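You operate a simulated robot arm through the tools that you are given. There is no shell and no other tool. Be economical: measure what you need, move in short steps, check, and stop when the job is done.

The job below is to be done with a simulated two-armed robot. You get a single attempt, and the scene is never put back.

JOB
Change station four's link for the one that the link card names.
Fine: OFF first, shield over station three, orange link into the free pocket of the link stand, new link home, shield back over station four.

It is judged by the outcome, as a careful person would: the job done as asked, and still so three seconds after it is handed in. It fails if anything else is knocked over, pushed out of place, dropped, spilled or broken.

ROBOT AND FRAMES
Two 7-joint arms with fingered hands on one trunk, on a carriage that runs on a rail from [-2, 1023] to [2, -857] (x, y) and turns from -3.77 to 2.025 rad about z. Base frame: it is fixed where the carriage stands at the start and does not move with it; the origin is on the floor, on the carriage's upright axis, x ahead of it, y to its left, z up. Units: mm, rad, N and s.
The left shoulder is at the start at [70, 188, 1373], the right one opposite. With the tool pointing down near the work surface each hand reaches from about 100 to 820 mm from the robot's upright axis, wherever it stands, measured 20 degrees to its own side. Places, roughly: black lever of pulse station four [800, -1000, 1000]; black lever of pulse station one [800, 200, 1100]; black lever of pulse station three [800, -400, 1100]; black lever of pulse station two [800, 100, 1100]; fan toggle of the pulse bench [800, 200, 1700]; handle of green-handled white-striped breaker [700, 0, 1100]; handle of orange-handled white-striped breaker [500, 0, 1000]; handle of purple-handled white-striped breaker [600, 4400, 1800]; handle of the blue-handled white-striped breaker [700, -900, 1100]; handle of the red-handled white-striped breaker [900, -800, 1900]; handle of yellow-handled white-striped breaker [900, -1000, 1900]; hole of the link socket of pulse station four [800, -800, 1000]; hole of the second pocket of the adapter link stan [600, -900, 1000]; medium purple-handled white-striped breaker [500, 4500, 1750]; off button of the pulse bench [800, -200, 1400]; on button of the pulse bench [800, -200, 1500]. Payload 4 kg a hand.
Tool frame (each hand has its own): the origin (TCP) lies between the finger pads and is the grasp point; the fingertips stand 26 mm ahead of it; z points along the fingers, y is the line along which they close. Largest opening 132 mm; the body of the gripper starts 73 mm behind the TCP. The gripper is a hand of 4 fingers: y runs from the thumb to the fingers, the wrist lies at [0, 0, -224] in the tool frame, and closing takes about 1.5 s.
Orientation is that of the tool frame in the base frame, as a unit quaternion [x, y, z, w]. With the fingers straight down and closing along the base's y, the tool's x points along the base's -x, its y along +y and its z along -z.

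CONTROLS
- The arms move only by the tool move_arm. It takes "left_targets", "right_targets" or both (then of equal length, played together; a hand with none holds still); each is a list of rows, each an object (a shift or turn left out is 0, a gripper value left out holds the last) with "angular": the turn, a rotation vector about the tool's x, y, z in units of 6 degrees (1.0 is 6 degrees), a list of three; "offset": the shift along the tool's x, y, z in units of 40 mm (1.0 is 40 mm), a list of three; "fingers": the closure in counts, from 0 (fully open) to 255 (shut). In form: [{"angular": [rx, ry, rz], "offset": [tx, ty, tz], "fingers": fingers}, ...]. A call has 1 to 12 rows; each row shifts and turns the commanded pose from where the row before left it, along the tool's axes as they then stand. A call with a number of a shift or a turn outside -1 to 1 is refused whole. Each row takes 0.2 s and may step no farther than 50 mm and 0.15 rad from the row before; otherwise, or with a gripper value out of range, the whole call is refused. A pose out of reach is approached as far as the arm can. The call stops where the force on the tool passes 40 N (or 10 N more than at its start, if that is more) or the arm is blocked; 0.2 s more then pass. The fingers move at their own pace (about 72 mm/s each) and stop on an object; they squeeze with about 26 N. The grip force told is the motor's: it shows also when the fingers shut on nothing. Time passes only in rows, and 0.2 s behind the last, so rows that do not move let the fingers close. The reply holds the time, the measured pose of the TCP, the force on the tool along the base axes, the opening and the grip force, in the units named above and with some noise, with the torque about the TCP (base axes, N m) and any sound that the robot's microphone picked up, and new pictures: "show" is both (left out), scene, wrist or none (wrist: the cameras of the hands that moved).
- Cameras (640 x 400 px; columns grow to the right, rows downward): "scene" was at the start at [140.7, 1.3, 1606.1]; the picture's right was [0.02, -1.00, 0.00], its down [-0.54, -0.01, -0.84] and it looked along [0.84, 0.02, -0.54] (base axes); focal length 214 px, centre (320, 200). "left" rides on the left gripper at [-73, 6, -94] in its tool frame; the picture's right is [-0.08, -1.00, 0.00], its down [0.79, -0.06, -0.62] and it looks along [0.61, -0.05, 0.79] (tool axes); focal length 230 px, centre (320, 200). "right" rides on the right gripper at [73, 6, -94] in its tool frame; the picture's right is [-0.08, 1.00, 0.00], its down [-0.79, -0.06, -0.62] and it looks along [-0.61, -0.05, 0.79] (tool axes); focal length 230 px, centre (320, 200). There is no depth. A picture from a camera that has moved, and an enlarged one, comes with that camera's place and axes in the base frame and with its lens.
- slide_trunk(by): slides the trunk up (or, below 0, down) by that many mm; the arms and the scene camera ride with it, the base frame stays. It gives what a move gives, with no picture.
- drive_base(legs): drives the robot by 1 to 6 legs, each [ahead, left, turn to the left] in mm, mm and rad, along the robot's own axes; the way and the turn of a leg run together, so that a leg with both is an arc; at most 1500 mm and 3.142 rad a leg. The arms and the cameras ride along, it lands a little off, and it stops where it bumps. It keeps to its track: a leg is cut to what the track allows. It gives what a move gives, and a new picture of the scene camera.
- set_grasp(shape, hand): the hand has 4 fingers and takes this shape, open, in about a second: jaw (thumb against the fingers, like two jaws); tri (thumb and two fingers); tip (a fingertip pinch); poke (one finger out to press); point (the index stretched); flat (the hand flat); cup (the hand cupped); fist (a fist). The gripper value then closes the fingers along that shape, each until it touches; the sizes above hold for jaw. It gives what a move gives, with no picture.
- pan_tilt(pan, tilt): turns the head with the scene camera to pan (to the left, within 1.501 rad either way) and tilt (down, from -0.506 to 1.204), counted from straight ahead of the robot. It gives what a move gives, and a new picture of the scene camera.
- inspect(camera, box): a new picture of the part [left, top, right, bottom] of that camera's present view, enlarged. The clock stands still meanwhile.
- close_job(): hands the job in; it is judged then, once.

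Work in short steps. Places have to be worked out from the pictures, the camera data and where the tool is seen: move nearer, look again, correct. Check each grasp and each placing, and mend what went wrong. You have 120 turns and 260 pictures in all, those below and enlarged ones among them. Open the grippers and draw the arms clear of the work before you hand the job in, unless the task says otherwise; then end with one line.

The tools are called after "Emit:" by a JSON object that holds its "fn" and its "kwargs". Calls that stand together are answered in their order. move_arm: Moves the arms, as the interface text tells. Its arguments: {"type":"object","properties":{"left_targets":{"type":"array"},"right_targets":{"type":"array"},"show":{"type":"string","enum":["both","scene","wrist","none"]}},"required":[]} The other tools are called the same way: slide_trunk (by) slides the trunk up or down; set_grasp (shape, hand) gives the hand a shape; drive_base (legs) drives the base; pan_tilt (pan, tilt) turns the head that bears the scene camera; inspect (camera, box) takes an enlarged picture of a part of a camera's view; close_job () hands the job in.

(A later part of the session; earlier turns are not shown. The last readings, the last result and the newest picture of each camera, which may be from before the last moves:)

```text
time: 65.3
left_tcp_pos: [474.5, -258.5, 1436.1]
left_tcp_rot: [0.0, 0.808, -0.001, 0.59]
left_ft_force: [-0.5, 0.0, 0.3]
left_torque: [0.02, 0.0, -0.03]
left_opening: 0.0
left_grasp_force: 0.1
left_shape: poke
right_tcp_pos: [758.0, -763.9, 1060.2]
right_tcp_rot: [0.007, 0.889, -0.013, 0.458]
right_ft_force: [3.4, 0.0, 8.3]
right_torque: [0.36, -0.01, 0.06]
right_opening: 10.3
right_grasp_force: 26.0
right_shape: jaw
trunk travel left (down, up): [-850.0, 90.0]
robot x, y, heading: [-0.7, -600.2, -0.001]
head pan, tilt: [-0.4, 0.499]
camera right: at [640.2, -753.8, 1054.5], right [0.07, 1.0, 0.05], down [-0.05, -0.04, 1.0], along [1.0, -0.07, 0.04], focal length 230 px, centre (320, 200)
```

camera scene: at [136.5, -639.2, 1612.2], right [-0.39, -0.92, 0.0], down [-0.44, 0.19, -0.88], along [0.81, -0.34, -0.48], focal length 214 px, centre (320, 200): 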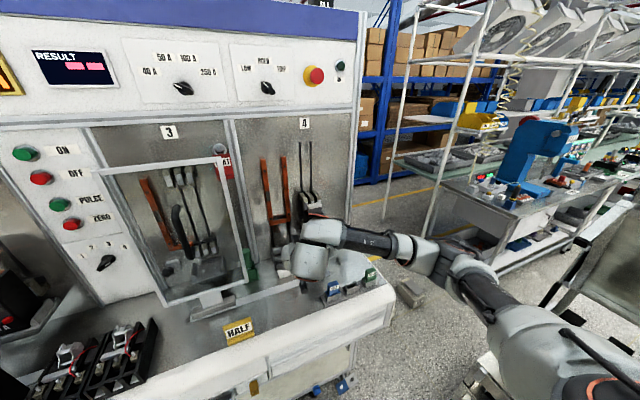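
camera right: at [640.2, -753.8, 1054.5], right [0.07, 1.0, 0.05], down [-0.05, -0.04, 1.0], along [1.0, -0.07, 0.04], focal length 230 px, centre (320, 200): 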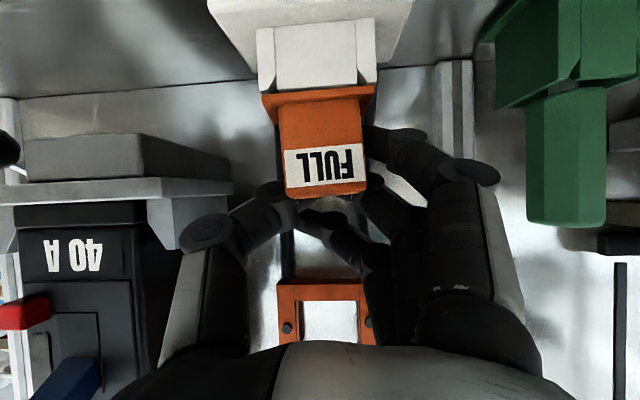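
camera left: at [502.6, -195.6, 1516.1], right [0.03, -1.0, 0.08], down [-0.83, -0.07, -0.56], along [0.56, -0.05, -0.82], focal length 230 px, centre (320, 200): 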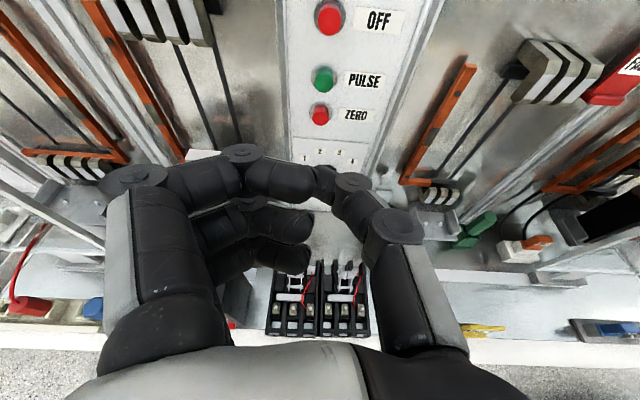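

The hand has closed on the link with the third finger above it. I enlarge to verify the contact height.

Emit:
{"fn": "inspect", "kwargs": {"camera": "right", "box": [240, 110, 400, 210]}}

```text
4.00 times, centred on (320, 160) of right
camera zoom: at [640.2, -753.8, 1054.5], right [0.07, 1.0, 0.05], down [-0.05, -0.04, 1.0], along [1.0, -0.07, 0.04], focal length 920 px, centre (320, 360)
```

zoom: 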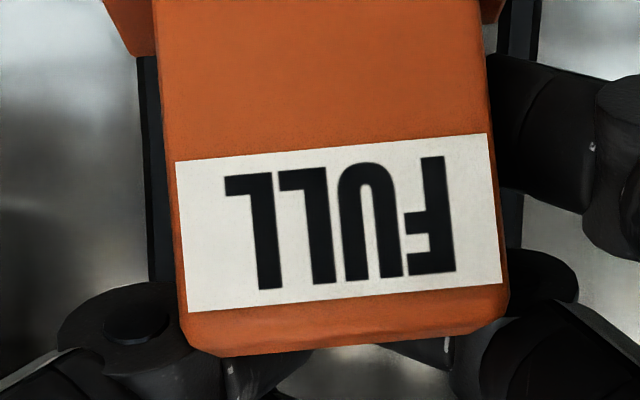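

The grip is too near the top with the third finger pressing above, tilting the link slightly. I open, back away, and switch to tri so that only thumb and two fingers grip.

Emit:
{"fn": "move_arm", "kwargs": {"right_targets": [{"fingers": 160}, {}, {}, {}, {"offset": [0.44, 0, -0.61]}, {"offset": [0.44, 0, -0.61]}, {"offset": [0.44, 0, -0.61]}, {}], "show": "none"}}

Emit:
{"fn": "set_grasp", "kwargs": {"hand": "right", "shape": "tri"}}

Emit:
{"fn": "move_arm", "kwargs": {"right_targets": [{"fingers": 165}, {}, {}, {}, {}, {}], "show": "both"}}

Emit:
{"fn": "inspect", "kwargs": {"camera": "right", "box": [220, 80, 420, 205]}}

```text
time: 67.1
left_tcp_pos: [476.5, -258.6, 1436.6]
left_tcp_rot: [-0.001, 0.808, 0.0, 0.59]
left_ft_force: [0.0, -0.6, -0.4]
left_torque: [0.01, 0.02, -0.02]
left_opening: 0.1
left_grasp_force: 0.0
left_shape: poke
right_tcp_pos: [668.3, -760.9, 1056.8]
right_tcp_rot: [0.008, 0.89, -0.015, 0.456]
right_ft_force: [0.0, -0.4, -0.2]
right_torque: [-0.01, -0.01, -0.02]
right_opening: 48.6
right_grasp_force: 0.0
right_shape: jaw
trunk travel left (down, up): [-850.0, 90.0]
robot x, y, heading: [2.5, -603.2, -0.004]
head pan, tilt: [-0.4, 0.499]
```

```text
time: 68.0
left_tcp_pos: [476.2, -259.8, 1437.3]
left_tcp_rot: [-0.001, 0.808, -0.001, 0.589]
left_ft_force: [0.7, -0.2, 0.2]
left_torque: [0.0, 0.0, 0.01]
left_opening: 0.0
left_grasp_force: 0.0
left_shape: poke
right_tcp_pos: [668.2, -761.2, 1057.7]
right_tcp_rot: [0.006, 0.89, -0.014, 0.456]
right_ft_force: [0.1, -0.5, -0.5]
right_torque: [-0.01, 0.03, -0.02]
right_opening: 132.0
right_grasp_force: 0.1
right_shape: tri
trunk travel left (down, up): [-850.0, 90.0]
robot x, y, heading: [-1.4, -605.1, -0.003]
head pan, tilt: [-0.4, 0.499]
```

```text
time: 69.4
left_tcp_pos: [474.8, -260.2, 1437.2]
left_tcp_rot: [0.0, 0.808, -0.001, 0.59]
left_ft_force: [0.5, -0.3, 0.1]
left_torque: [-0.01, -0.03, 0.01]
left_opening: 0.0
left_grasp_force: 0.1
left_shape: poke
right_tcp_pos: [667.9, -761.5, 1057.6]
right_tcp_rot: [0.007, 0.89, -0.014, 0.456]
right_ft_force: [0.1, -0.7, -0.1]
right_torque: [-0.03, -0.03, 0.01]
right_opening: 47.3
right_grasp_force: 0.0
right_shape: tri
trunk travel left (down, up): [-850.0, 90.0]
robot x, y, heading: [0.7, -598.9, -0.003]
head pan, tilt: [-0.4, 0.499]
camera scene: at [136.4, -639.3, 1612.2], right [-0.39, -0.92, 0.0], down [-0.44, 0.19, -0.88], along [0.81, -0.34, -0.48], focal length 214 px, centre (320, 200)
camera right: at [549.6, -751.7, 1053.1], right [0.07, 1.0, 0.04], down [-0.04, -0.04, 1.0], along [1.0, -0.07, 0.04], focal length 230 px, centre (320, 200)
```

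scene: 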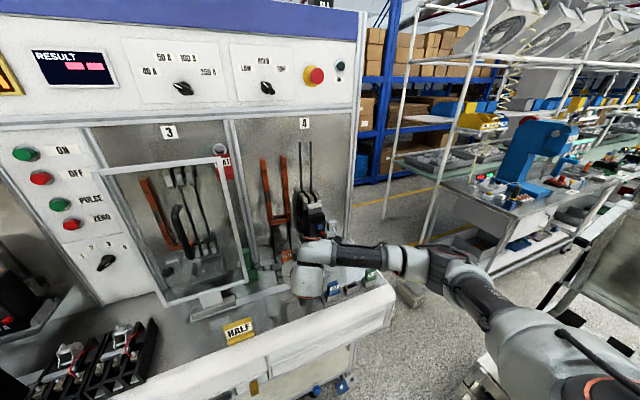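
right: 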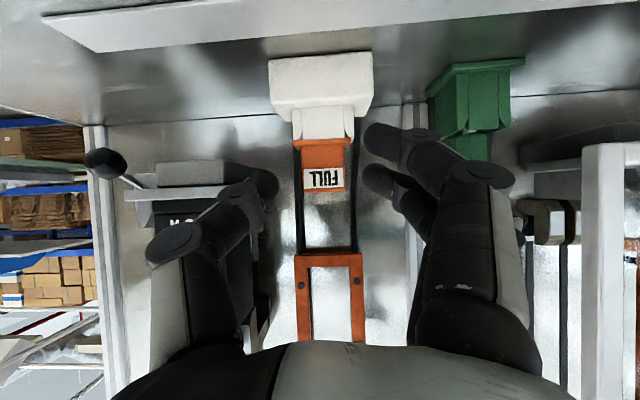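

```text
3.20 times, centred on (320, 142) of right
camera zoom: at [549.6, -751.7, 1053.1], right [0.07, 1.0, 0.04], down [-0.04, -0.04, 1.0], along [1.0, -0.07, 0.04], focal length 736 px, centre (320, 384)
```

zoom: 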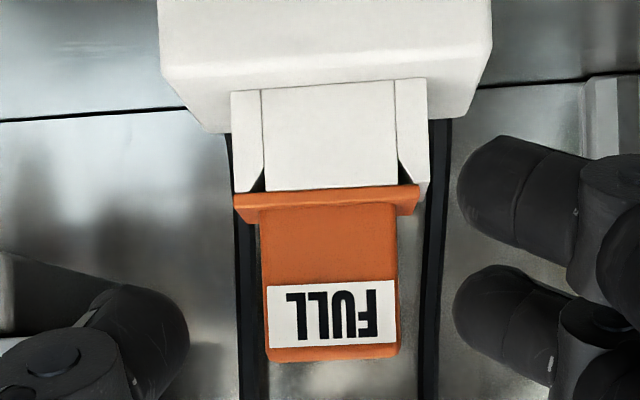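

The link is still seated. I reduce the pitch by 12° so both gripping fingers meet the link body above its flange, and approach again.

Emit:
{"fn": "move_arm", "kwargs": {"right_targets": [{"angular": [0, 1, 0]}, {"angular": [0, 1, 0]}, {"offset": [-0.4, 0.01, 0.38]}, {"offset": [-0.4, 0.01, 0.38]}, {"offset": [-0.4, 0.01, 0.38]}, {}], "show": "wrist"}}

Emit:
{"fn": "inspect", "kwargs": {"camera": "right", "box": [220, 80, 420, 205]}}

```text
time: 70.8
left_tcp_pos: [476.6, -259.6, 1435.6]
left_tcp_rot: [0.0, 0.808, -0.001, 0.589]
left_ft_force: [0.2, 0.4, -0.4]
left_torque: [0.01, -0.01, 0.0]
left_opening: 0.0
left_grasp_force: 0.1
left_shape: poke
right_tcp_pos: [735.1, -761.7, 1056.3]
right_tcp_rot: [0.009, 0.933, -0.013, 0.361]
right_ft_force: [0.0, -0.3, -0.3]
right_torque: [0.0, 0.05, 0.02]
right_opening: 47.1
right_grasp_force: 0.0
right_shape: tri
trunk travel left (down, up): [-850.0, 90.0]
robot x, y, heading: [3.4, -601.3, -0.004]
head pan, tilt: [-0.4, 0.499]
camera right: at [617.8, -751.4, 1076.2], right [0.08, 1.0, 0.03], down [0.16, -0.05, 0.99], along [0.98, -0.07, -0.17], focal length 230 px, centre (320, 200)
```

right: 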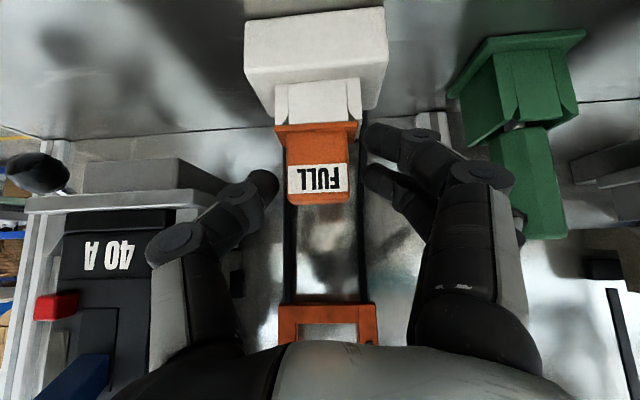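

```text
3.20 times, centred on (320, 142) of right
camera zoom: at [617.8, -751.4, 1076.2], right [0.08, 1.0, 0.03], down [0.16, -0.05, 0.99], along [0.98, -0.07, -0.17], focal length 736 px, centre (320, 384)
```

zoom: 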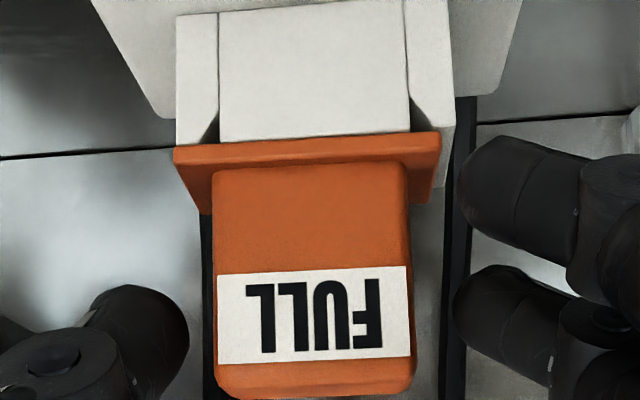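

Well aligned, slight offset of 1–2 mm. I advance the last 22 mm and close.

Emit:
{"fn": "move_arm", "kwargs": {"right_targets": [{"offset": [-0.19, -0.02, 0.2]}, {"offset": [-0.19, 0, 0.2]}, {}], "show": "none"}}

Emit:
{"fn": "inspect", "kwargs": {"camera": "right", "box": [220, 80, 420, 205]}}

Emit:
{"fn": "move_arm", "kwargs": {"right_targets": [{"fingers": 255}, {}, {}, {}, {}, {}], "show": "wrist"}}

Emit:
{"fn": "inspect", "kwargs": {"camera": "right", "box": [220, 80, 420, 205]}}

```text
time: 71.6
left_tcp_pos: [475.5, -259.8, 1437.0]
left_tcp_rot: [0.0, 0.808, -0.001, 0.59]
left_ft_force: [0.2, 0.0, 0.0]
left_torque: [0.02, -0.01, 0.0]
left_opening: 0.0
left_grasp_force: 0.0
left_shape: poke
right_tcp_pos: [756.3, -762.6, 1055.1]
right_tcp_rot: [0.009, 0.932, -0.013, 0.361]
right_ft_force: [0.1, 0.2, 0.6]
right_torque: [-0.03, -0.04, -0.03]
right_opening: 47.1
right_grasp_force: 0.1
right_shape: tri
trunk travel left (down, up): [-850.0, 90.0]
robot x, y, heading: [2.7, -601.2, -0.001]
head pan, tilt: [-0.4, 0.499]
```

```text
3.20 times, centred on (320, 142) of right
camera zoom: at [639.4, -753.1, 1075.0], right [0.08, 1.0, 0.03], down [0.16, -0.05, 0.99], along [0.98, -0.07, -0.17], focal length 736 px, centre (320, 384)
```

zoom: 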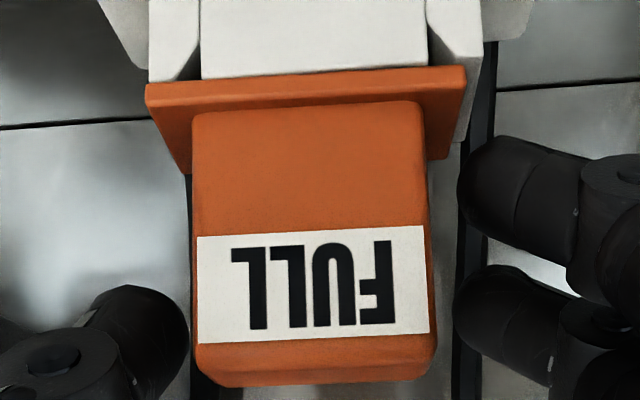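

```text
time: 73.0
left_tcp_pos: [476.0, -258.9, 1436.8]
left_tcp_rot: [0.001, 0.808, -0.002, 0.59]
left_ft_force: [0.0, 0.9, -0.1]
left_torque: [0.02, 0.03, 0.0]
left_opening: 0.0
left_grasp_force: 0.0
left_shape: poke
right_tcp_pos: [756.2, -761.5, 1055.5]
right_tcp_rot: [0.007, 0.932, -0.013, 0.362]
right_ft_force: [2.4, 3.3, 8.2]
right_torque: [0.53, 0.09, 0.04]
right_opening: 18.2
right_grasp_force: 26.0
right_shape: tri
trunk travel left (down, up): [-850.0, 90.0]
robot x, y, heading: [3.6, -605.6, -0.001]
head pan, tilt: [-0.4, 0.499]
camera right: at [639.0, -751.9, 1075.9], right [0.08, 1.0, 0.03], down [0.16, -0.05, 0.99], along [0.98, -0.07, -0.16], focal length 230 px, centre (320, 200)
```

right: 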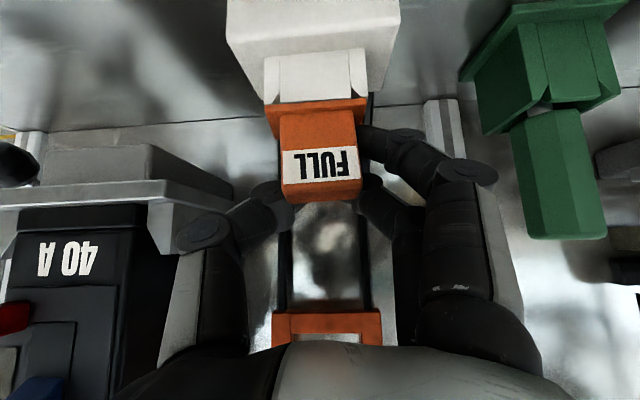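

```text
3.20 times, centred on (320, 142) of right
camera zoom: at [639.0, -751.9, 1075.9], right [0.08, 1.0, 0.03], down [0.16, -0.05, 0.99], along [0.98, -0.07, -0.16], focal length 736 px, centre (320, 384)
```

zoom: 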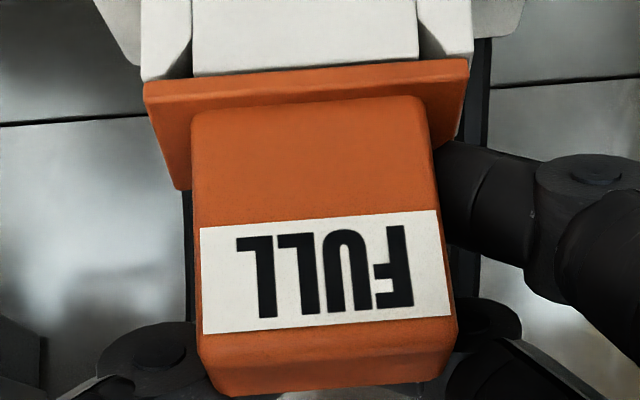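

Thumb and two fingers now hold the link body. I pull straight up in small steps.

Emit:
{"fn": "move_arm", "kwargs": {"right_targets": [{"offset": [-0.17, 0, -0.185]}, {"offset": [-0.17, 0, -0.185]}, {"offset": [-0.17, 0, -0.185]}, {"offset": [-0.17, 0, -0.185]}, {}], "show": "wrist"}}

```text
time: 74.2
left_tcp_pos: [476.0, -259.9, 1437.3]
left_tcp_rot: [-0.002, 0.807, 0.0, 0.59]
left_ft_force: [0.3, -0.9, -0.1]
left_torque: [0.02, 0.0, 0.0]
left_opening: 0.0
left_grasp_force: 0.1
left_shape: poke
right_tcp_pos: [756.8, -762.0, 1094.7]
right_tcp_rot: [0.008, 0.932, -0.013, 0.362]
right_ft_force: [0.1, 0.1, 0.6]
right_torque: [0.02, 0.01, -0.01]
right_opening: 10.1
right_grasp_force: 26.0
right_shape: tri
trunk travel left (down, up): [-850.0, 90.0]
robot x, y, heading: [0.5, -601.8, -0.002]
head pan, tilt: [-0.4, 0.499]
camera right: at [639.8, -751.9, 1115.2], right [0.08, 1.0, 0.03], down [0.16, -0.05, 0.99], along [0.98, -0.07, -0.17], focal length 230 px, centre (320, 200)
```

right: 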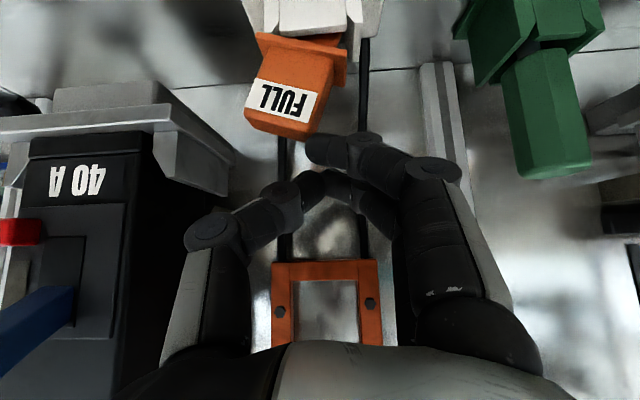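

The fingers slipped off; the link now leans in its socket. I enlarge to see how it sits.

Emit:
{"fn": "inspect", "kwargs": {"camera": "right", "box": [200, 0, 400, 125]}}

Emit:
{"fn": "inspect", "kwargs": {"camera": "scene", "box": [240, 210, 340, 272]}}

```text
3.20 times, centred on (300, 62) of right
camera zoom: at [639.8, -751.9, 1115.2], right [0.08, 1.0, 0.03], down [0.16, -0.05, 0.99], along [0.98, -0.07, -0.17], focal length 736 px, centre (384, 640)
```

zoom: 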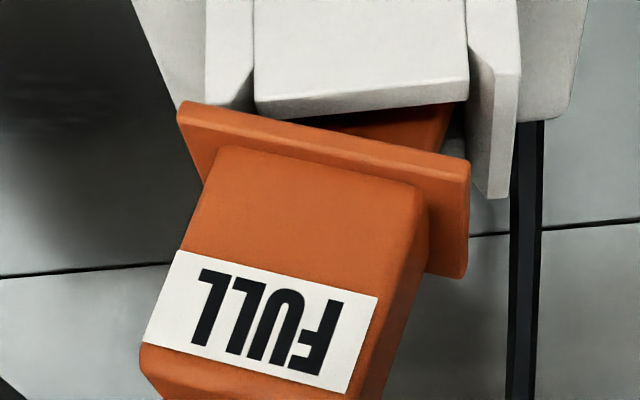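

```text
6.40 times, centred on (290, 241) of scene
camera zoom: at [136.0, -639.4, 1612.2], right [-0.39, -0.92, 0.0], down [-0.44, 0.19, -0.88], along [0.81, -0.34, -0.48], focal length 1373 px, centre (512, -62)
```

zoom: 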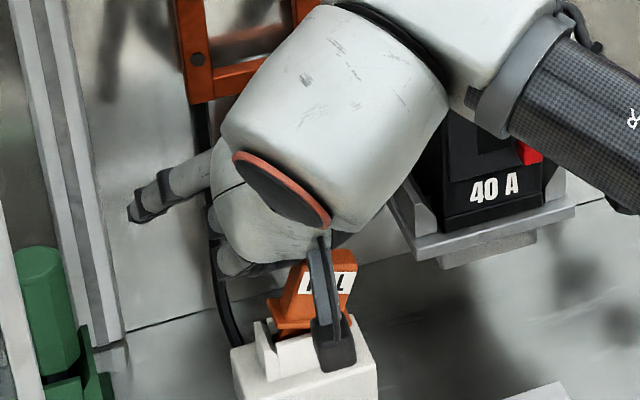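

The link is half out: +y side lifted ~17 mm, leaning about 15–20° to the right, body centre ≈[760,-776,1040]. I open to ~66 mm, shift 8 mm right, and come down around it; the thumb stays ~8 mm clear of the tray edge (y≈-830).

Emit:
{"fn": "move_arm", "kwargs": {"right_targets": [{"fingers": 130}, {}, {"offset": [0, -0.2, 0]}, {}, {"offset": [0.16, 0, 0.17]}, {"offset": [0.16, 0, 0.17]}, {}], "show": "wrist"}}

Emit:
{"fn": "inspect", "kwargs": {"camera": "right", "box": [200, 40, 440, 190]}}

```text
time: 75.8
left_tcp_pos: [475.9, -259.3, 1436.7]
left_tcp_rot: [-0.001, 0.808, -0.001, 0.59]
left_ft_force: [0.5, 0.6, 0.1]
left_torque: [0.0, 0.02, 0.01]
left_opening: 0.0
left_grasp_force: 0.2
left_shape: poke
right_tcp_pos: [756.0, -770.0, 1076.2]
right_tcp_rot: [0.007, 0.932, -0.013, 0.362]
right_ft_force: [-0.2, 0.0, 0.0]
right_torque: [0.01, 0.03, 0.03]
right_opening: 63.9
right_grasp_force: 0.1
right_shape: tri
trunk travel left (down, up): [-850.0, 90.0]
robot x, y, heading: [1.4, -603.5, 0.0]
head pan, tilt: [-0.4, 0.499]
camera right: at [639.1, -760.6, 1096.0], right [0.08, 1.0, 0.03], down [0.16, -0.05, 0.99], along [0.98, -0.07, -0.17], focal length 230 px, centre (320, 200)
```

right: 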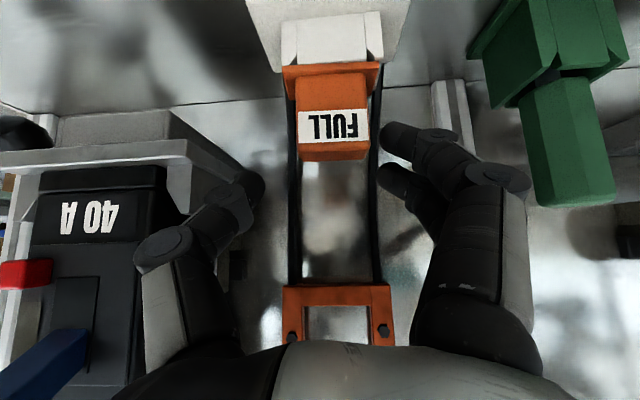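

```text
2.67 times, centred on (320, 115) of right
camera zoom: at [639.1, -760.6, 1096.0], right [0.08, 1.0, 0.03], down [0.16, -0.05, 0.99], along [0.98, -0.07, -0.17], focal length 614 px, centre (320, 427)
```

zoom: 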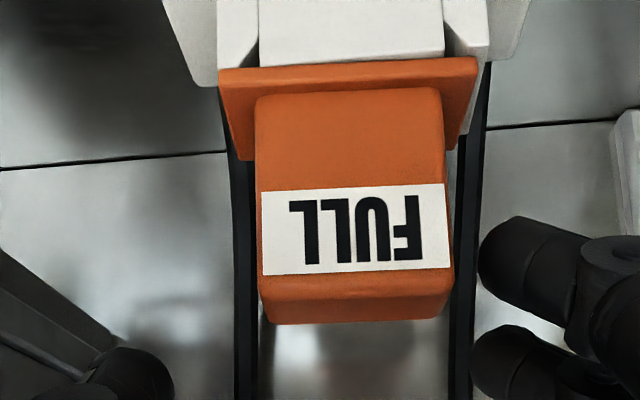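

With the hand open the link has dropped back upright and seated. The fingertips draw back as they close, so contact is near the TCP height: I should grip with the TCP at about z 1036. I recentre in y and go lower.

Emit:
{"fn": "move_arm", "kwargs": {"right_targets": [{"offset": [0, 0.18, 0]}, {"offset": [0.22, 0, 0.25]}, {"offset": [0.22, 0, 0.25]}, {"offset": [0.22, 0, 0.25]}, {}], "show": "wrist"}}

Emit:
{"fn": "inspect", "kwargs": {"camera": "right", "box": [200, 100, 440, 250]}}

```text
time: 77.0
left_tcp_pos: [474.9, -260.2, 1437.2]
left_tcp_rot: [-0.001, 0.807, 0.0, 0.59]
left_ft_force: [-0.4, 0.5, 0.9]
left_torque: [-0.07, -0.03, 0.01]
left_opening: 0.1
left_grasp_force: 0.0
left_shape: poke
right_tcp_pos: [757.0, -763.1, 1036.1]
right_tcp_rot: [0.008, 0.933, -0.014, 0.361]
right_ft_force: [-0.1, -0.2, -0.1]
right_torque: [0.02, 0.01, -0.01]
right_opening: 64.0
right_grasp_force: 0.1
right_shape: tri
trunk travel left (down, up): [-850.0, 90.0]
robot x, y, heading: [2.6, -604.6, -0.002]
head pan, tilt: [-0.4, 0.499]
camera right: at [640.0, -753.3, 1056.2], right [0.08, 1.0, 0.03], down [0.16, -0.05, 0.99], along [0.98, -0.07, -0.17], focal length 230 px, centre (320, 200)
```

right: 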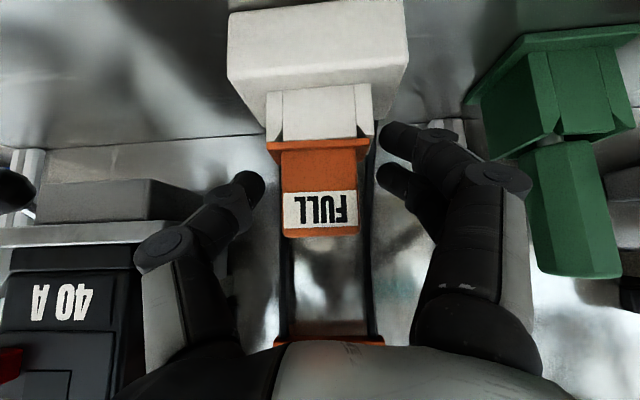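

```text
2.67 times, centred on (320, 175) of right
camera zoom: at [640.0, -753.3, 1056.2], right [0.08, 1.0, 0.03], down [0.16, -0.05, 0.99], along [0.98, -0.07, -0.17], focal length 614 px, centre (320, 267)
```

zoom: 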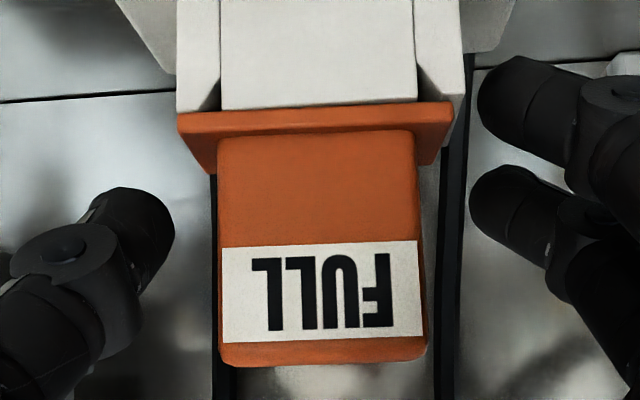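

The hand straddles the link evenly, but the lower finger is level with the collar. I raise 8 mm so it bears on the link only, then close.

Emit:
{"fn": "move_arm", "kwargs": {"right_targets": [{"offset": [-0.14, 0, -0.15]}, {"fingers": 255}, {}, {}, {}, {}, {}], "show": "wrist"}}

Emit:
{"fn": "inspect", "kwargs": {"camera": "right", "box": [200, 100, 440, 250]}}

```text
time: 78.6
left_tcp_pos: [476.3, -260.5, 1437.1]
left_tcp_rot: [0.0, 0.807, -0.001, 0.59]
left_ft_force: [-0.1, 0.8, -0.2]
left_torque: [0.0, 0.03, 0.02]
left_opening: 0.0
left_grasp_force: 0.0
left_shape: poke
right_tcp_pos: [756.2, -762.5, 1046.1]
right_tcp_rot: [0.008, 0.932, -0.013, 0.363]
right_ft_force: [3.4, 2.0, 7.1]
right_torque: [0.33, 0.03, 0.04]
right_opening: 19.2
right_grasp_force: 26.3
right_shape: tri
trunk travel left (down, up): [-850.0, 90.0]
robot x, y, heading: [2.5, -600.5, 0.004]
head pan, tilt: [-0.4, 0.499]
camera right: at [639.8, -752.8, 1065.4], right [0.08, 1.0, 0.03], down [0.16, -0.05, 0.99], along [0.98, -0.07, -0.16], focal length 230 px, centre (320, 200)
```

right: 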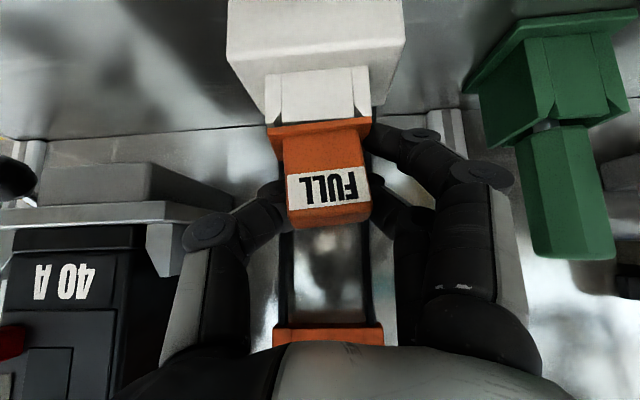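

```text
2.67 times, centred on (320, 175) of right
camera zoom: at [639.8, -752.8, 1065.4], right [0.08, 1.0, 0.03], down [0.16, -0.05, 0.99], along [0.98, -0.07, -0.16], focal length 614 px, centre (320, 267)
```

zoom: 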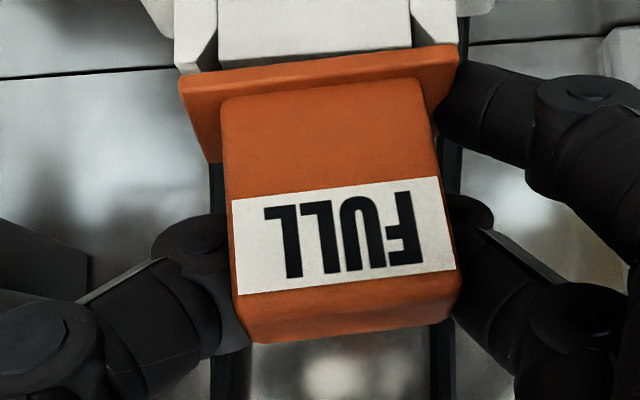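

The grip is now at mid-body on both sides, with a slight tilt. I pull up slowly and watch.

Emit:
{"fn": "move_arm", "kwargs": {"right_targets": [{"offset": [-0.085, 0, -0.093]}, {"offset": [-0.085, 0, -0.093]}, {"offset": [-0.085, 0, -0.093]}, {"offset": [-0.085, 0, -0.093]}, {}], "show": "wrist"}}

```text
time: 79.8
left_tcp_pos: [473.9, -258.2, 1437.7]
left_tcp_rot: [-0.001, 0.808, -0.001, 0.59]
left_ft_force: [-0.2, 0.2, 0.7]
left_torque: [-0.03, -0.01, 0.01]
left_opening: 0.0
left_grasp_force: 0.1
left_shape: poke
right_tcp_pos: [756.1, -762.3, 1066.3]
right_tcp_rot: [0.009, 0.932, -0.014, 0.361]
right_ft_force: [0.0, 3.5, 2.0]
right_torque: [0.18, 0.05, -0.02]
right_opening: 12.3
right_grasp_force: 26.0
right_shape: tri
trunk travel left (down, up): [-850.0, 90.0]
robot x, y, heading: [1.3, -602.8, -0.002]
head pan, tilt: [-0.4, 0.499]
camera right: at [639.6, -752.8, 1085.4], right [0.08, 1.0, 0.03], down [0.16, -0.05, 0.99], along [0.98, -0.07, -0.17], focal length 230 px, centre (320, 200)
```

right: 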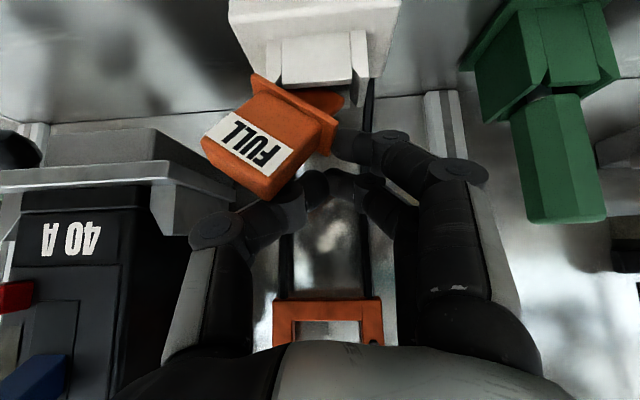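

The index pushes low and rotates the link out. I reverse the motion exactly so it reseats before I release.

Emit:
{"fn": "move_arm", "kwargs": {"right_targets": [{"offset": [0.085, 0, 0.093]}, {"offset": [0.085, 0, 0.093]}, {"offset": [0.085, 0, 0.093]}, {"offset": [0.085, 0, 0.093]}, {}], "show": "wrist"}}

Emit:
{"fn": "inspect", "kwargs": {"camera": "right", "box": [180, 40, 420, 190]}}

```text
time: 81.0
left_tcp_pos: [474.2, -257.5, 1437.4]
left_tcp_rot: [-0.001, 0.807, -0.001, 0.59]
left_ft_force: [0.0, -0.3, 0.0]
left_torque: [0.04, 0.0, 0.01]
left_opening: 0.0
left_grasp_force: 0.0
left_shape: poke
right_tcp_pos: [756.6, -761.4, 1047.3]
right_tcp_rot: [0.008, 0.932, -0.012, 0.363]
right_ft_force: [0.2, 8.6, 9.0]
right_torque: [0.21, 0.1, -0.06]
right_opening: 12.5
right_grasp_force: 25.7
right_shape: tri
trunk travel left (down, up): [-850.0, 90.0]
robot x, y, heading: [0.0, -600.6, -0.004]
head pan, tilt: [-0.4, 0.499]
camera right: at [639.0, -751.7, 1066.4], right [0.08, 1.0, 0.03], down [0.16, -0.05, 0.99], along [0.98, -0.07, -0.16], focal length 230 px, centre (320, 200)
```

right: 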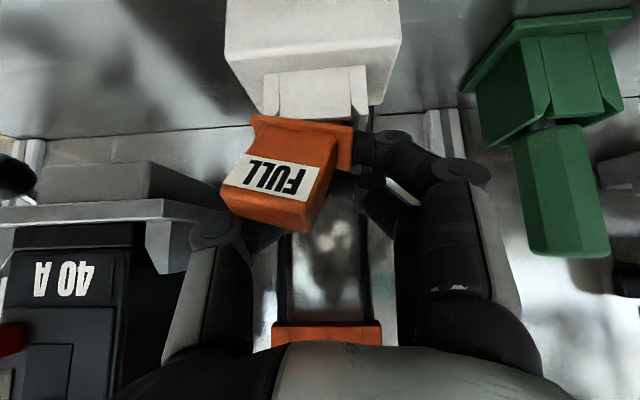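

```text
2.67 times, centred on (300, 115) of right
camera zoom: at [639.0, -751.7, 1066.4], right [0.08, 1.0, 0.03], down [0.16, -0.05, 0.99], along [0.98, -0.07, -0.16], focal length 614 px, centre (373, 427)
```

zoom: 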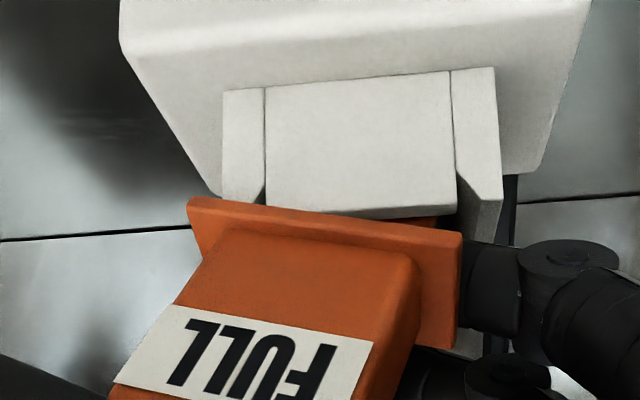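

The fingertips evidently sit behind the thin link (their contact is near x 770, beyond its middle), which twists it. I open to let it drop upright again, then look.

Emit:
{"fn": "move_arm", "kwargs": {"right_targets": [{"fingers": 200}, {"fingers": 150}, {"fingers": 130}, {}, {}], "show": "wrist"}}

Emit:
{"fn": "inspect", "kwargs": {"camera": "right", "box": [200, 90, 440, 240]}}

```text
time: 82.2
left_tcp_pos: [474.2, -262.0, 1437.1]
left_tcp_rot: [-0.001, 0.808, 0.0, 0.59]
left_ft_force: [0.2, 0.1, -0.7]
left_torque: [-0.02, -0.02, -0.02]
left_opening: 0.0
left_grasp_force: 0.1
left_shape: poke
right_tcp_pos: [756.6, -764.5, 1046.4]
right_tcp_rot: [0.008, 0.932, -0.012, 0.362]
right_ft_force: [3.0, -8.3, 11.7]
right_torque: [0.02, -0.06, -0.03]
right_opening: 58.2
right_grasp_force: 0.1
right_shape: tri
trunk travel left (down, up): [-850.0, 90.0]
robot x, y, heading: [3.7, -607.4, -0.0]
head pan, tilt: [-0.4, 0.499]
camera right: at [639.1, -755.7, 1065.7], right [0.08, 1.0, 0.04], down [0.16, -0.05, 0.99], along [0.98, -0.08, -0.16], focal length 230 px, centre (320, 200)
```

right: 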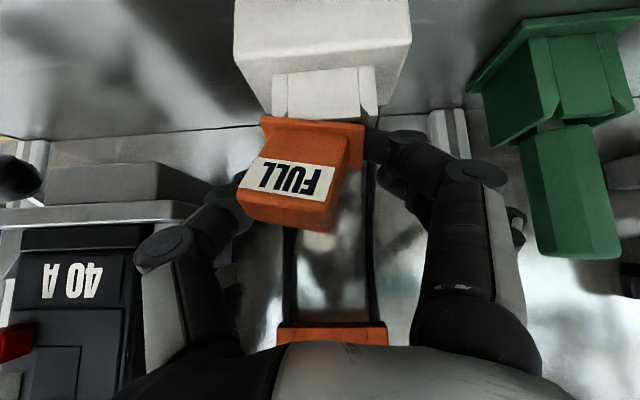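

```text
2.67 times, centred on (320, 165) of right
camera zoom: at [639.1, -755.7, 1065.7], right [0.08, 1.0, 0.04], down [0.16, -0.05, 0.99], along [0.98, -0.08, -0.16], focal length 614 px, centre (320, 293)
```

zoom: 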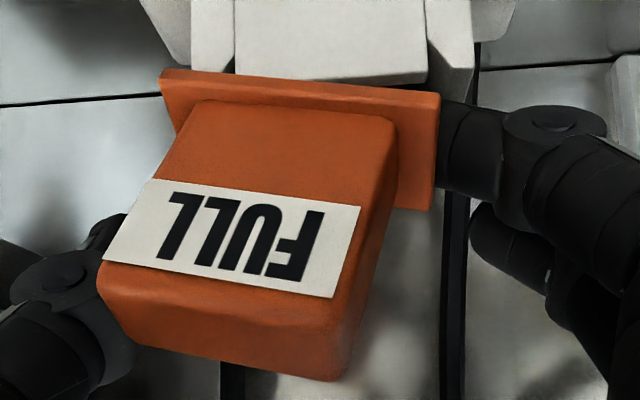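

The link is leaning on the thumb with the index against its flange. Shifting the hand a little to +y should both relieve the index and push the head upright.

Emit:
{"fn": "move_arm", "kwargs": {"right_targets": [{"offset": [0, 0.1, 0]}, {"offset": [0, 0.1, 0]}, {"offset": [0, 0.1, 0]}, {}], "show": "wrist"}}

Emit:
{"fn": "inspect", "kwargs": {"camera": "right", "box": [200, 90, 440, 240]}}

```text
time: 83.2
left_tcp_pos: [475.3, -259.2, 1436.9]
left_tcp_rot: [-0.002, 0.808, -0.001, 0.589]
left_ft_force: [-0.7, -0.6, -0.3]
left_torque: [-0.01, 0.0, 0.03]
left_opening: 0.0
left_grasp_force: 0.0
left_shape: poke
right_tcp_pos: [758.6, -750.1, 1043.4]
right_tcp_rot: [0.008, 0.933, -0.013, 0.36]
right_ft_force: [0.4, 0.0, -0.4]
right_torque: [0.0, 0.02, -0.03]
right_opening: 64.0
right_grasp_force: 0.0
right_shape: tri
trunk travel left (down, up): [-850.0, 90.0]
robot x, y, heading: [1.6, -605.5, 0.006]
head pan, tilt: [-0.4, 0.499]
camera right: at [640.4, -740.7, 1062.7], right [0.08, 1.0, 0.03], down [0.17, -0.05, 0.98], along [0.98, -0.07, -0.17], focal length 230 px, centre (320, 200)
```

right: 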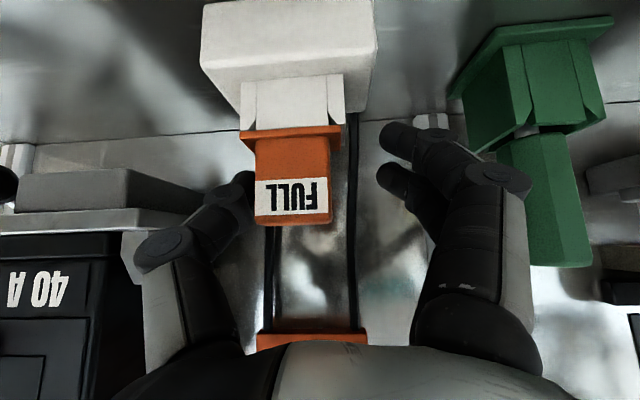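

```text
2.67 times, centred on (320, 165) of right
camera zoom: at [640.4, -740.7, 1062.7], right [0.08, 1.0, 0.03], down [0.17, -0.05, 0.98], along [0.98, -0.07, -0.17], focal length 614 px, centre (320, 293)
```

zoom: 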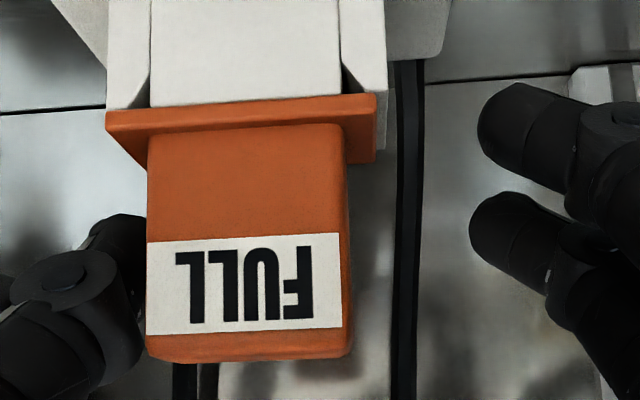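

The link is upright and seated again. I back straight out and switch to the tip pinch, to grip with the tips at the middle of the link's thickness.

Emit:
{"fn": "move_arm", "kwargs": {"right_targets": [{"offset": [0.43, 0, -0.39]}, {"offset": [0.43, -0.15, -0.39]}, {"offset": [0.43, -0.15, -0.39]}, {}], "show": "none"}}

Emit:
{"fn": "set_grasp", "kwargs": {"hand": "right", "shape": "tip"}}

Emit:
{"fn": "move_arm", "kwargs": {"right_targets": [{"fingers": 150}, {}, {}, {}, {}, {}], "show": "wrist"}}

Emit:
{"fn": "inspect", "kwargs": {"camera": "right", "box": [200, 90, 440, 240]}}

```text
time: 84.2
left_tcp_pos: [475.3, -259.8, 1436.5]
left_tcp_rot: [-0.001, 0.808, -0.001, 0.59]
left_ft_force: [-0.7, -0.2, 0.4]
left_torque: [0.02, 0.0, 0.01]
left_opening: 0.0
left_grasp_force: 0.1
left_shape: poke
right_tcp_pos: [688.0, -761.0, 1043.8]
right_tcp_rot: [0.008, 0.933, -0.013, 0.361]
right_ft_force: [-0.8, -0.2, 0.1]
right_torque: [0.01, -0.01, 0.01]
right_opening: 63.7
right_grasp_force: 0.1
right_shape: tri
trunk travel left (down, up): [-850.0, 90.0]
robot x, y, heading: [-1.3, -602.8, -0.002]
head pan, tilt: [-0.4, 0.499]
```

```text
time: 85.1
left_tcp_pos: [475.7, -258.8, 1437.1]
left_tcp_rot: [-0.001, 0.808, -0.001, 0.589]
left_ft_force: [-0.3, -0.2, 0.0]
left_torque: [0.02, -0.04, -0.01]
left_opening: 0.2
left_grasp_force: 0.1
left_shape: poke
right_tcp_pos: [687.3, -760.7, 1044.6]
right_tcp_rot: [0.008, 0.932, -0.013, 0.361]
right_ft_force: [-0.8, 0.9, -0.2]
right_torque: [0.01, 0.0, 0.03]
right_opening: 131.8
right_grasp_force: 0.0
right_shape: tip
trunk travel left (down, up): [-850.0, 90.0]
robot x, y, heading: [-1.0, -603.1, 0.0]
head pan, tilt: [-0.4, 0.499]
```

```text
time: 86.5
left_tcp_pos: [475.4, -260.8, 1437.1]
left_tcp_rot: [-0.001, 0.807, -0.001, 0.59]
left_ft_force: [0.1, 0.8, 0.4]
left_torque: [-0.03, 0.0, 0.0]
left_opening: 0.0
left_grasp_force: 0.1
left_shape: poke
right_tcp_pos: [687.9, -761.6, 1043.7]
right_tcp_rot: [0.008, 0.932, -0.013, 0.362]
right_ft_force: [0.5, 0.2, 0.1]
right_torque: [0.0, -0.03, -0.01]
right_opening: 55.1
right_grasp_force: 0.2
right_shape: tip
trunk travel left (down, up): [-850.0, 90.0]
robot x, y, heading: [2.0, -603.4, -0.0]
head pan, tilt: [-0.4, 0.499]
camera right: at [570.9, -751.7, 1064.5], right [0.08, 1.0, 0.03], down [0.16, -0.05, 0.99], along [0.98, -0.07, -0.17], focal length 230 px, centre (320, 200)
```

right: 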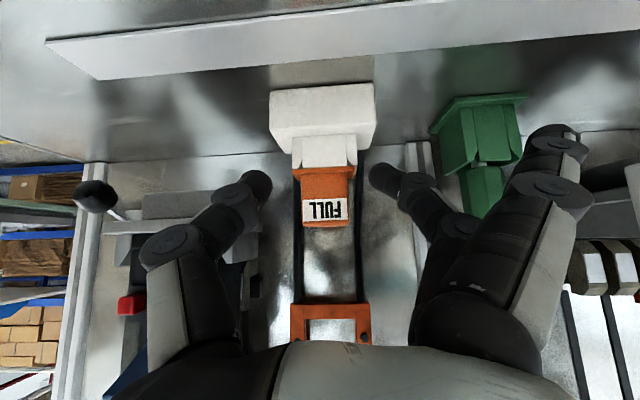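

```text
2.67 times, centred on (320, 165) of right
camera zoom: at [570.9, -751.7, 1064.5], right [0.08, 1.0, 0.03], down [0.16, -0.05, 0.99], along [0.98, -0.07, -0.17], focal length 614 px, centre (320, 293)
```

zoom: 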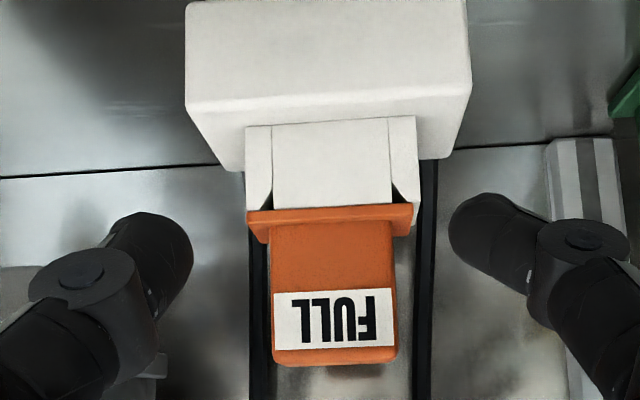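

Thumb and middle finger are lined up with the link. I advance to x≈749, z≈1049 so that the pads meet the middle of the link body.

Emit:
{"fn": "move_arm", "kwargs": {"right_targets": [{"offset": [-0.4, 0.005, 0.31]}, {"offset": [-0.4, 0.005, 0.31]}, {"offset": [-0.41, 0.005, 0.315]}, {}], "show": "wrist"}}

Emit:
{"fn": "inspect", "kwargs": {"camera": "right", "box": [200, 90, 440, 240]}}

```text
time: 87.5
left_tcp_pos: [475.4, -259.5, 1437.3]
left_tcp_rot: [-0.001, 0.807, 0.0, 0.59]
left_ft_force: [0.3, 0.4, 0.9]
left_torque: [0.01, 0.01, 0.0]
left_opening: 0.2
left_grasp_force: 0.0
left_shape: poke
right_tcp_pos: [749.1, -763.5, 1048.7]
right_tcp_rot: [0.008, 0.932, -0.013, 0.362]
right_ft_force: [0.3, 0.2, 0.5]
right_torque: [0.01, 0.05, 0.0]
right_opening: 54.9
right_grasp_force: 0.1
right_shape: tip
trunk travel left (down, up): [-850.0, 90.0]
robot x, y, heading: [1.0, -601.6, -0.0]
head pan, tilt: [-0.4, 0.499]
camera right: at [631.6, -752.9, 1069.5], right [0.08, 1.0, 0.03], down [0.16, -0.05, 0.99], along [0.98, -0.07, -0.17], focal length 230 px, centre (320, 200)
```

right: 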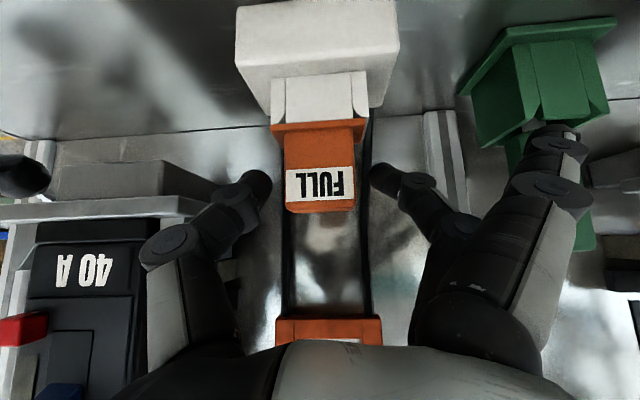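

```text
2.67 times, centred on (320, 165) of right
camera zoom: at [631.6, -752.9, 1069.5], right [0.08, 1.0, 0.03], down [0.16, -0.05, 0.99], along [0.98, -0.07, -0.17], focal length 614 px, centre (320, 293)
```

zoom: 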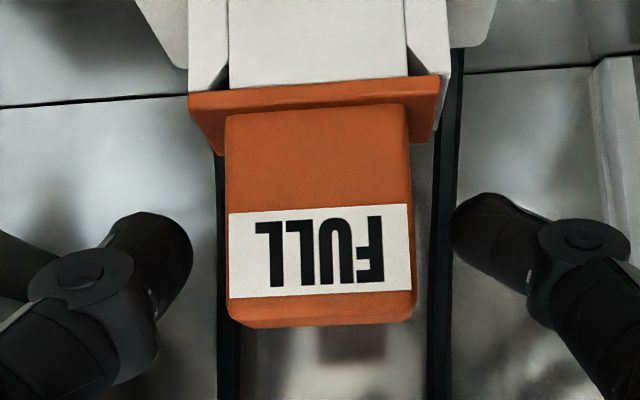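

Symmetric and at mid height. I close the pinch.

Emit:
{"fn": "move_arm", "kwargs": {"right_targets": [{"fingers": 255}, {}, {}, {}, {}, {}], "show": "wrist"}}

Emit:
{"fn": "inspect", "kwargs": {"camera": "right", "box": [200, 90, 440, 240]}}

```text
time: 88.9
left_tcp_pos: [476.0, -260.4, 1437.2]
left_tcp_rot: [0.0, 0.807, -0.002, 0.59]
left_ft_force: [0.4, -0.7, -0.3]
left_torque: [0.03, 0.0, 0.0]
left_opening: 0.1
left_grasp_force: 0.0
left_shape: poke
right_tcp_pos: [748.4, -763.0, 1050.2]
right_tcp_rot: [0.008, 0.932, -0.012, 0.362]
right_ft_force: [7.0, -3.7, 9.6]
right_torque: [-0.03, 0.04, -0.01]
right_opening: 8.1
right_grasp_force: 26.2
right_shape: tip
trunk travel left (down, up): [-850.0, 90.0]
robot x, y, heading: [-2.9, -603.8, -0.002]
head pan, tilt: [-0.4, 0.499]
camera right: at [631.6, -753.3, 1070.1], right [0.08, 1.0, 0.03], down [0.16, -0.05, 0.99], along [0.98, -0.07, -0.16], focal length 230 px, centre (320, 200)
```

right: 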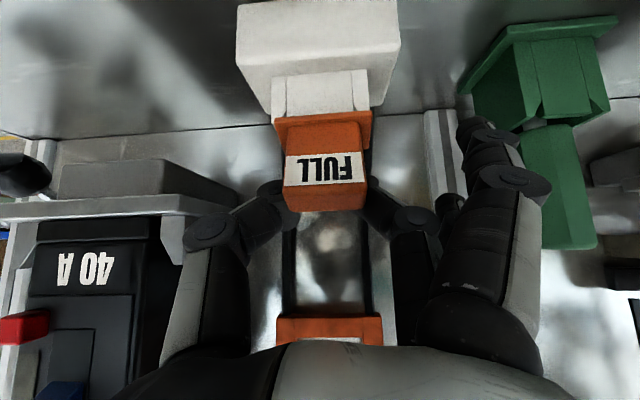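

```text
2.67 times, centred on (320, 165) of right
camera zoom: at [631.6, -753.3, 1070.1], right [0.08, 1.0, 0.03], down [0.16, -0.05, 0.99], along [0.98, -0.07, -0.16], focal length 614 px, centre (320, 293)
```

zoom: 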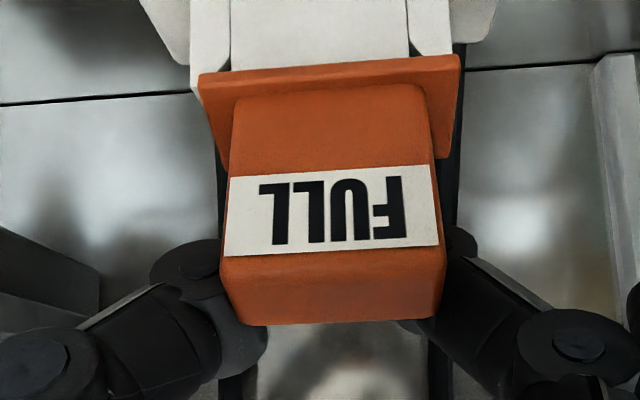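

The tips again slipped behind the link, tilting it toward me; the link must sit at x≈746–761, as first triangulated. I open, back off 11 mm and look.

Emit:
{"fn": "move_arm", "kwargs": {"right_targets": [{"fingers": 150}, {}, {}, {}, {}, {"offset": [0.2, 0, -0.185]}, {}], "show": "wrist"}}

Emit:
{"fn": "inspect", "kwargs": {"camera": "right", "box": [200, 90, 440, 240]}}

```text
time: 90.5
left_tcp_pos: [475.5, -259.3, 1435.6]
left_tcp_rot: [-0.001, 0.808, -0.001, 0.59]
left_ft_force: [-0.2, -0.3, 0.3]
left_torque: [-0.01, 0.02, 0.0]
left_opening: 0.0
left_grasp_force: 0.1
left_shape: poke
right_tcp_pos: [737.2, -763.1, 1049.7]
right_tcp_rot: [0.008, 0.932, -0.013, 0.362]
right_ft_force: [0.7, -0.5, -0.3]
right_torque: [0.0, -0.01, -0.01]
right_opening: 53.6
right_grasp_force: 0.2
right_shape: tip
trunk travel left (down, up): [-850.0, 90.0]
robot x, y, heading: [1.2, -601.7, -0.006]
head pan, tilt: [-0.4, 0.499]
camera right: at [620.9, -752.4, 1069.7], right [0.08, 1.0, 0.03], down [0.16, -0.05, 0.99], along [0.98, -0.07, -0.17], focal length 230 px, centre (320, 200)
```

right: 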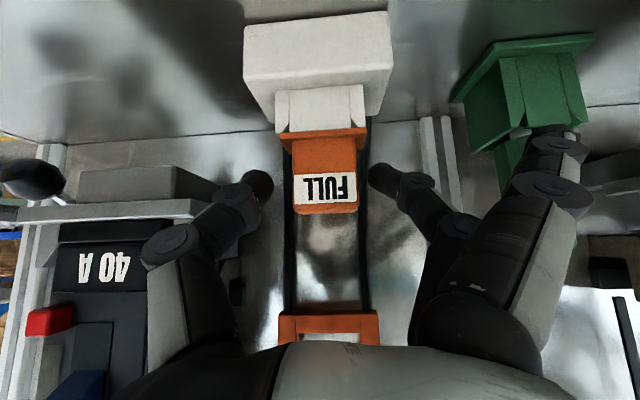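

```text
2.67 times, centred on (320, 165) of right
camera zoom: at [620.9, -752.4, 1069.7], right [0.08, 1.0, 0.03], down [0.16, -0.05, 0.99], along [0.98, -0.07, -0.17], focal length 614 px, centre (320, 293)
```

zoom: 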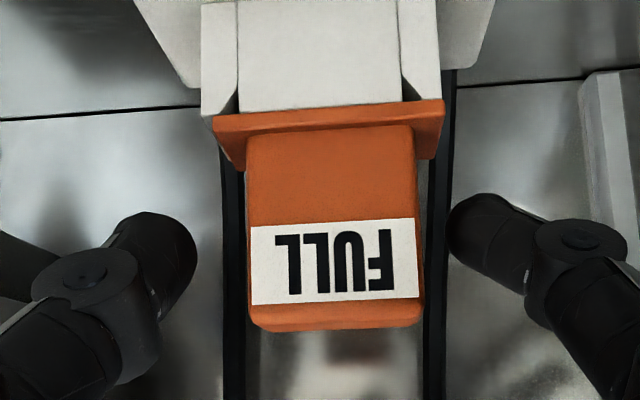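

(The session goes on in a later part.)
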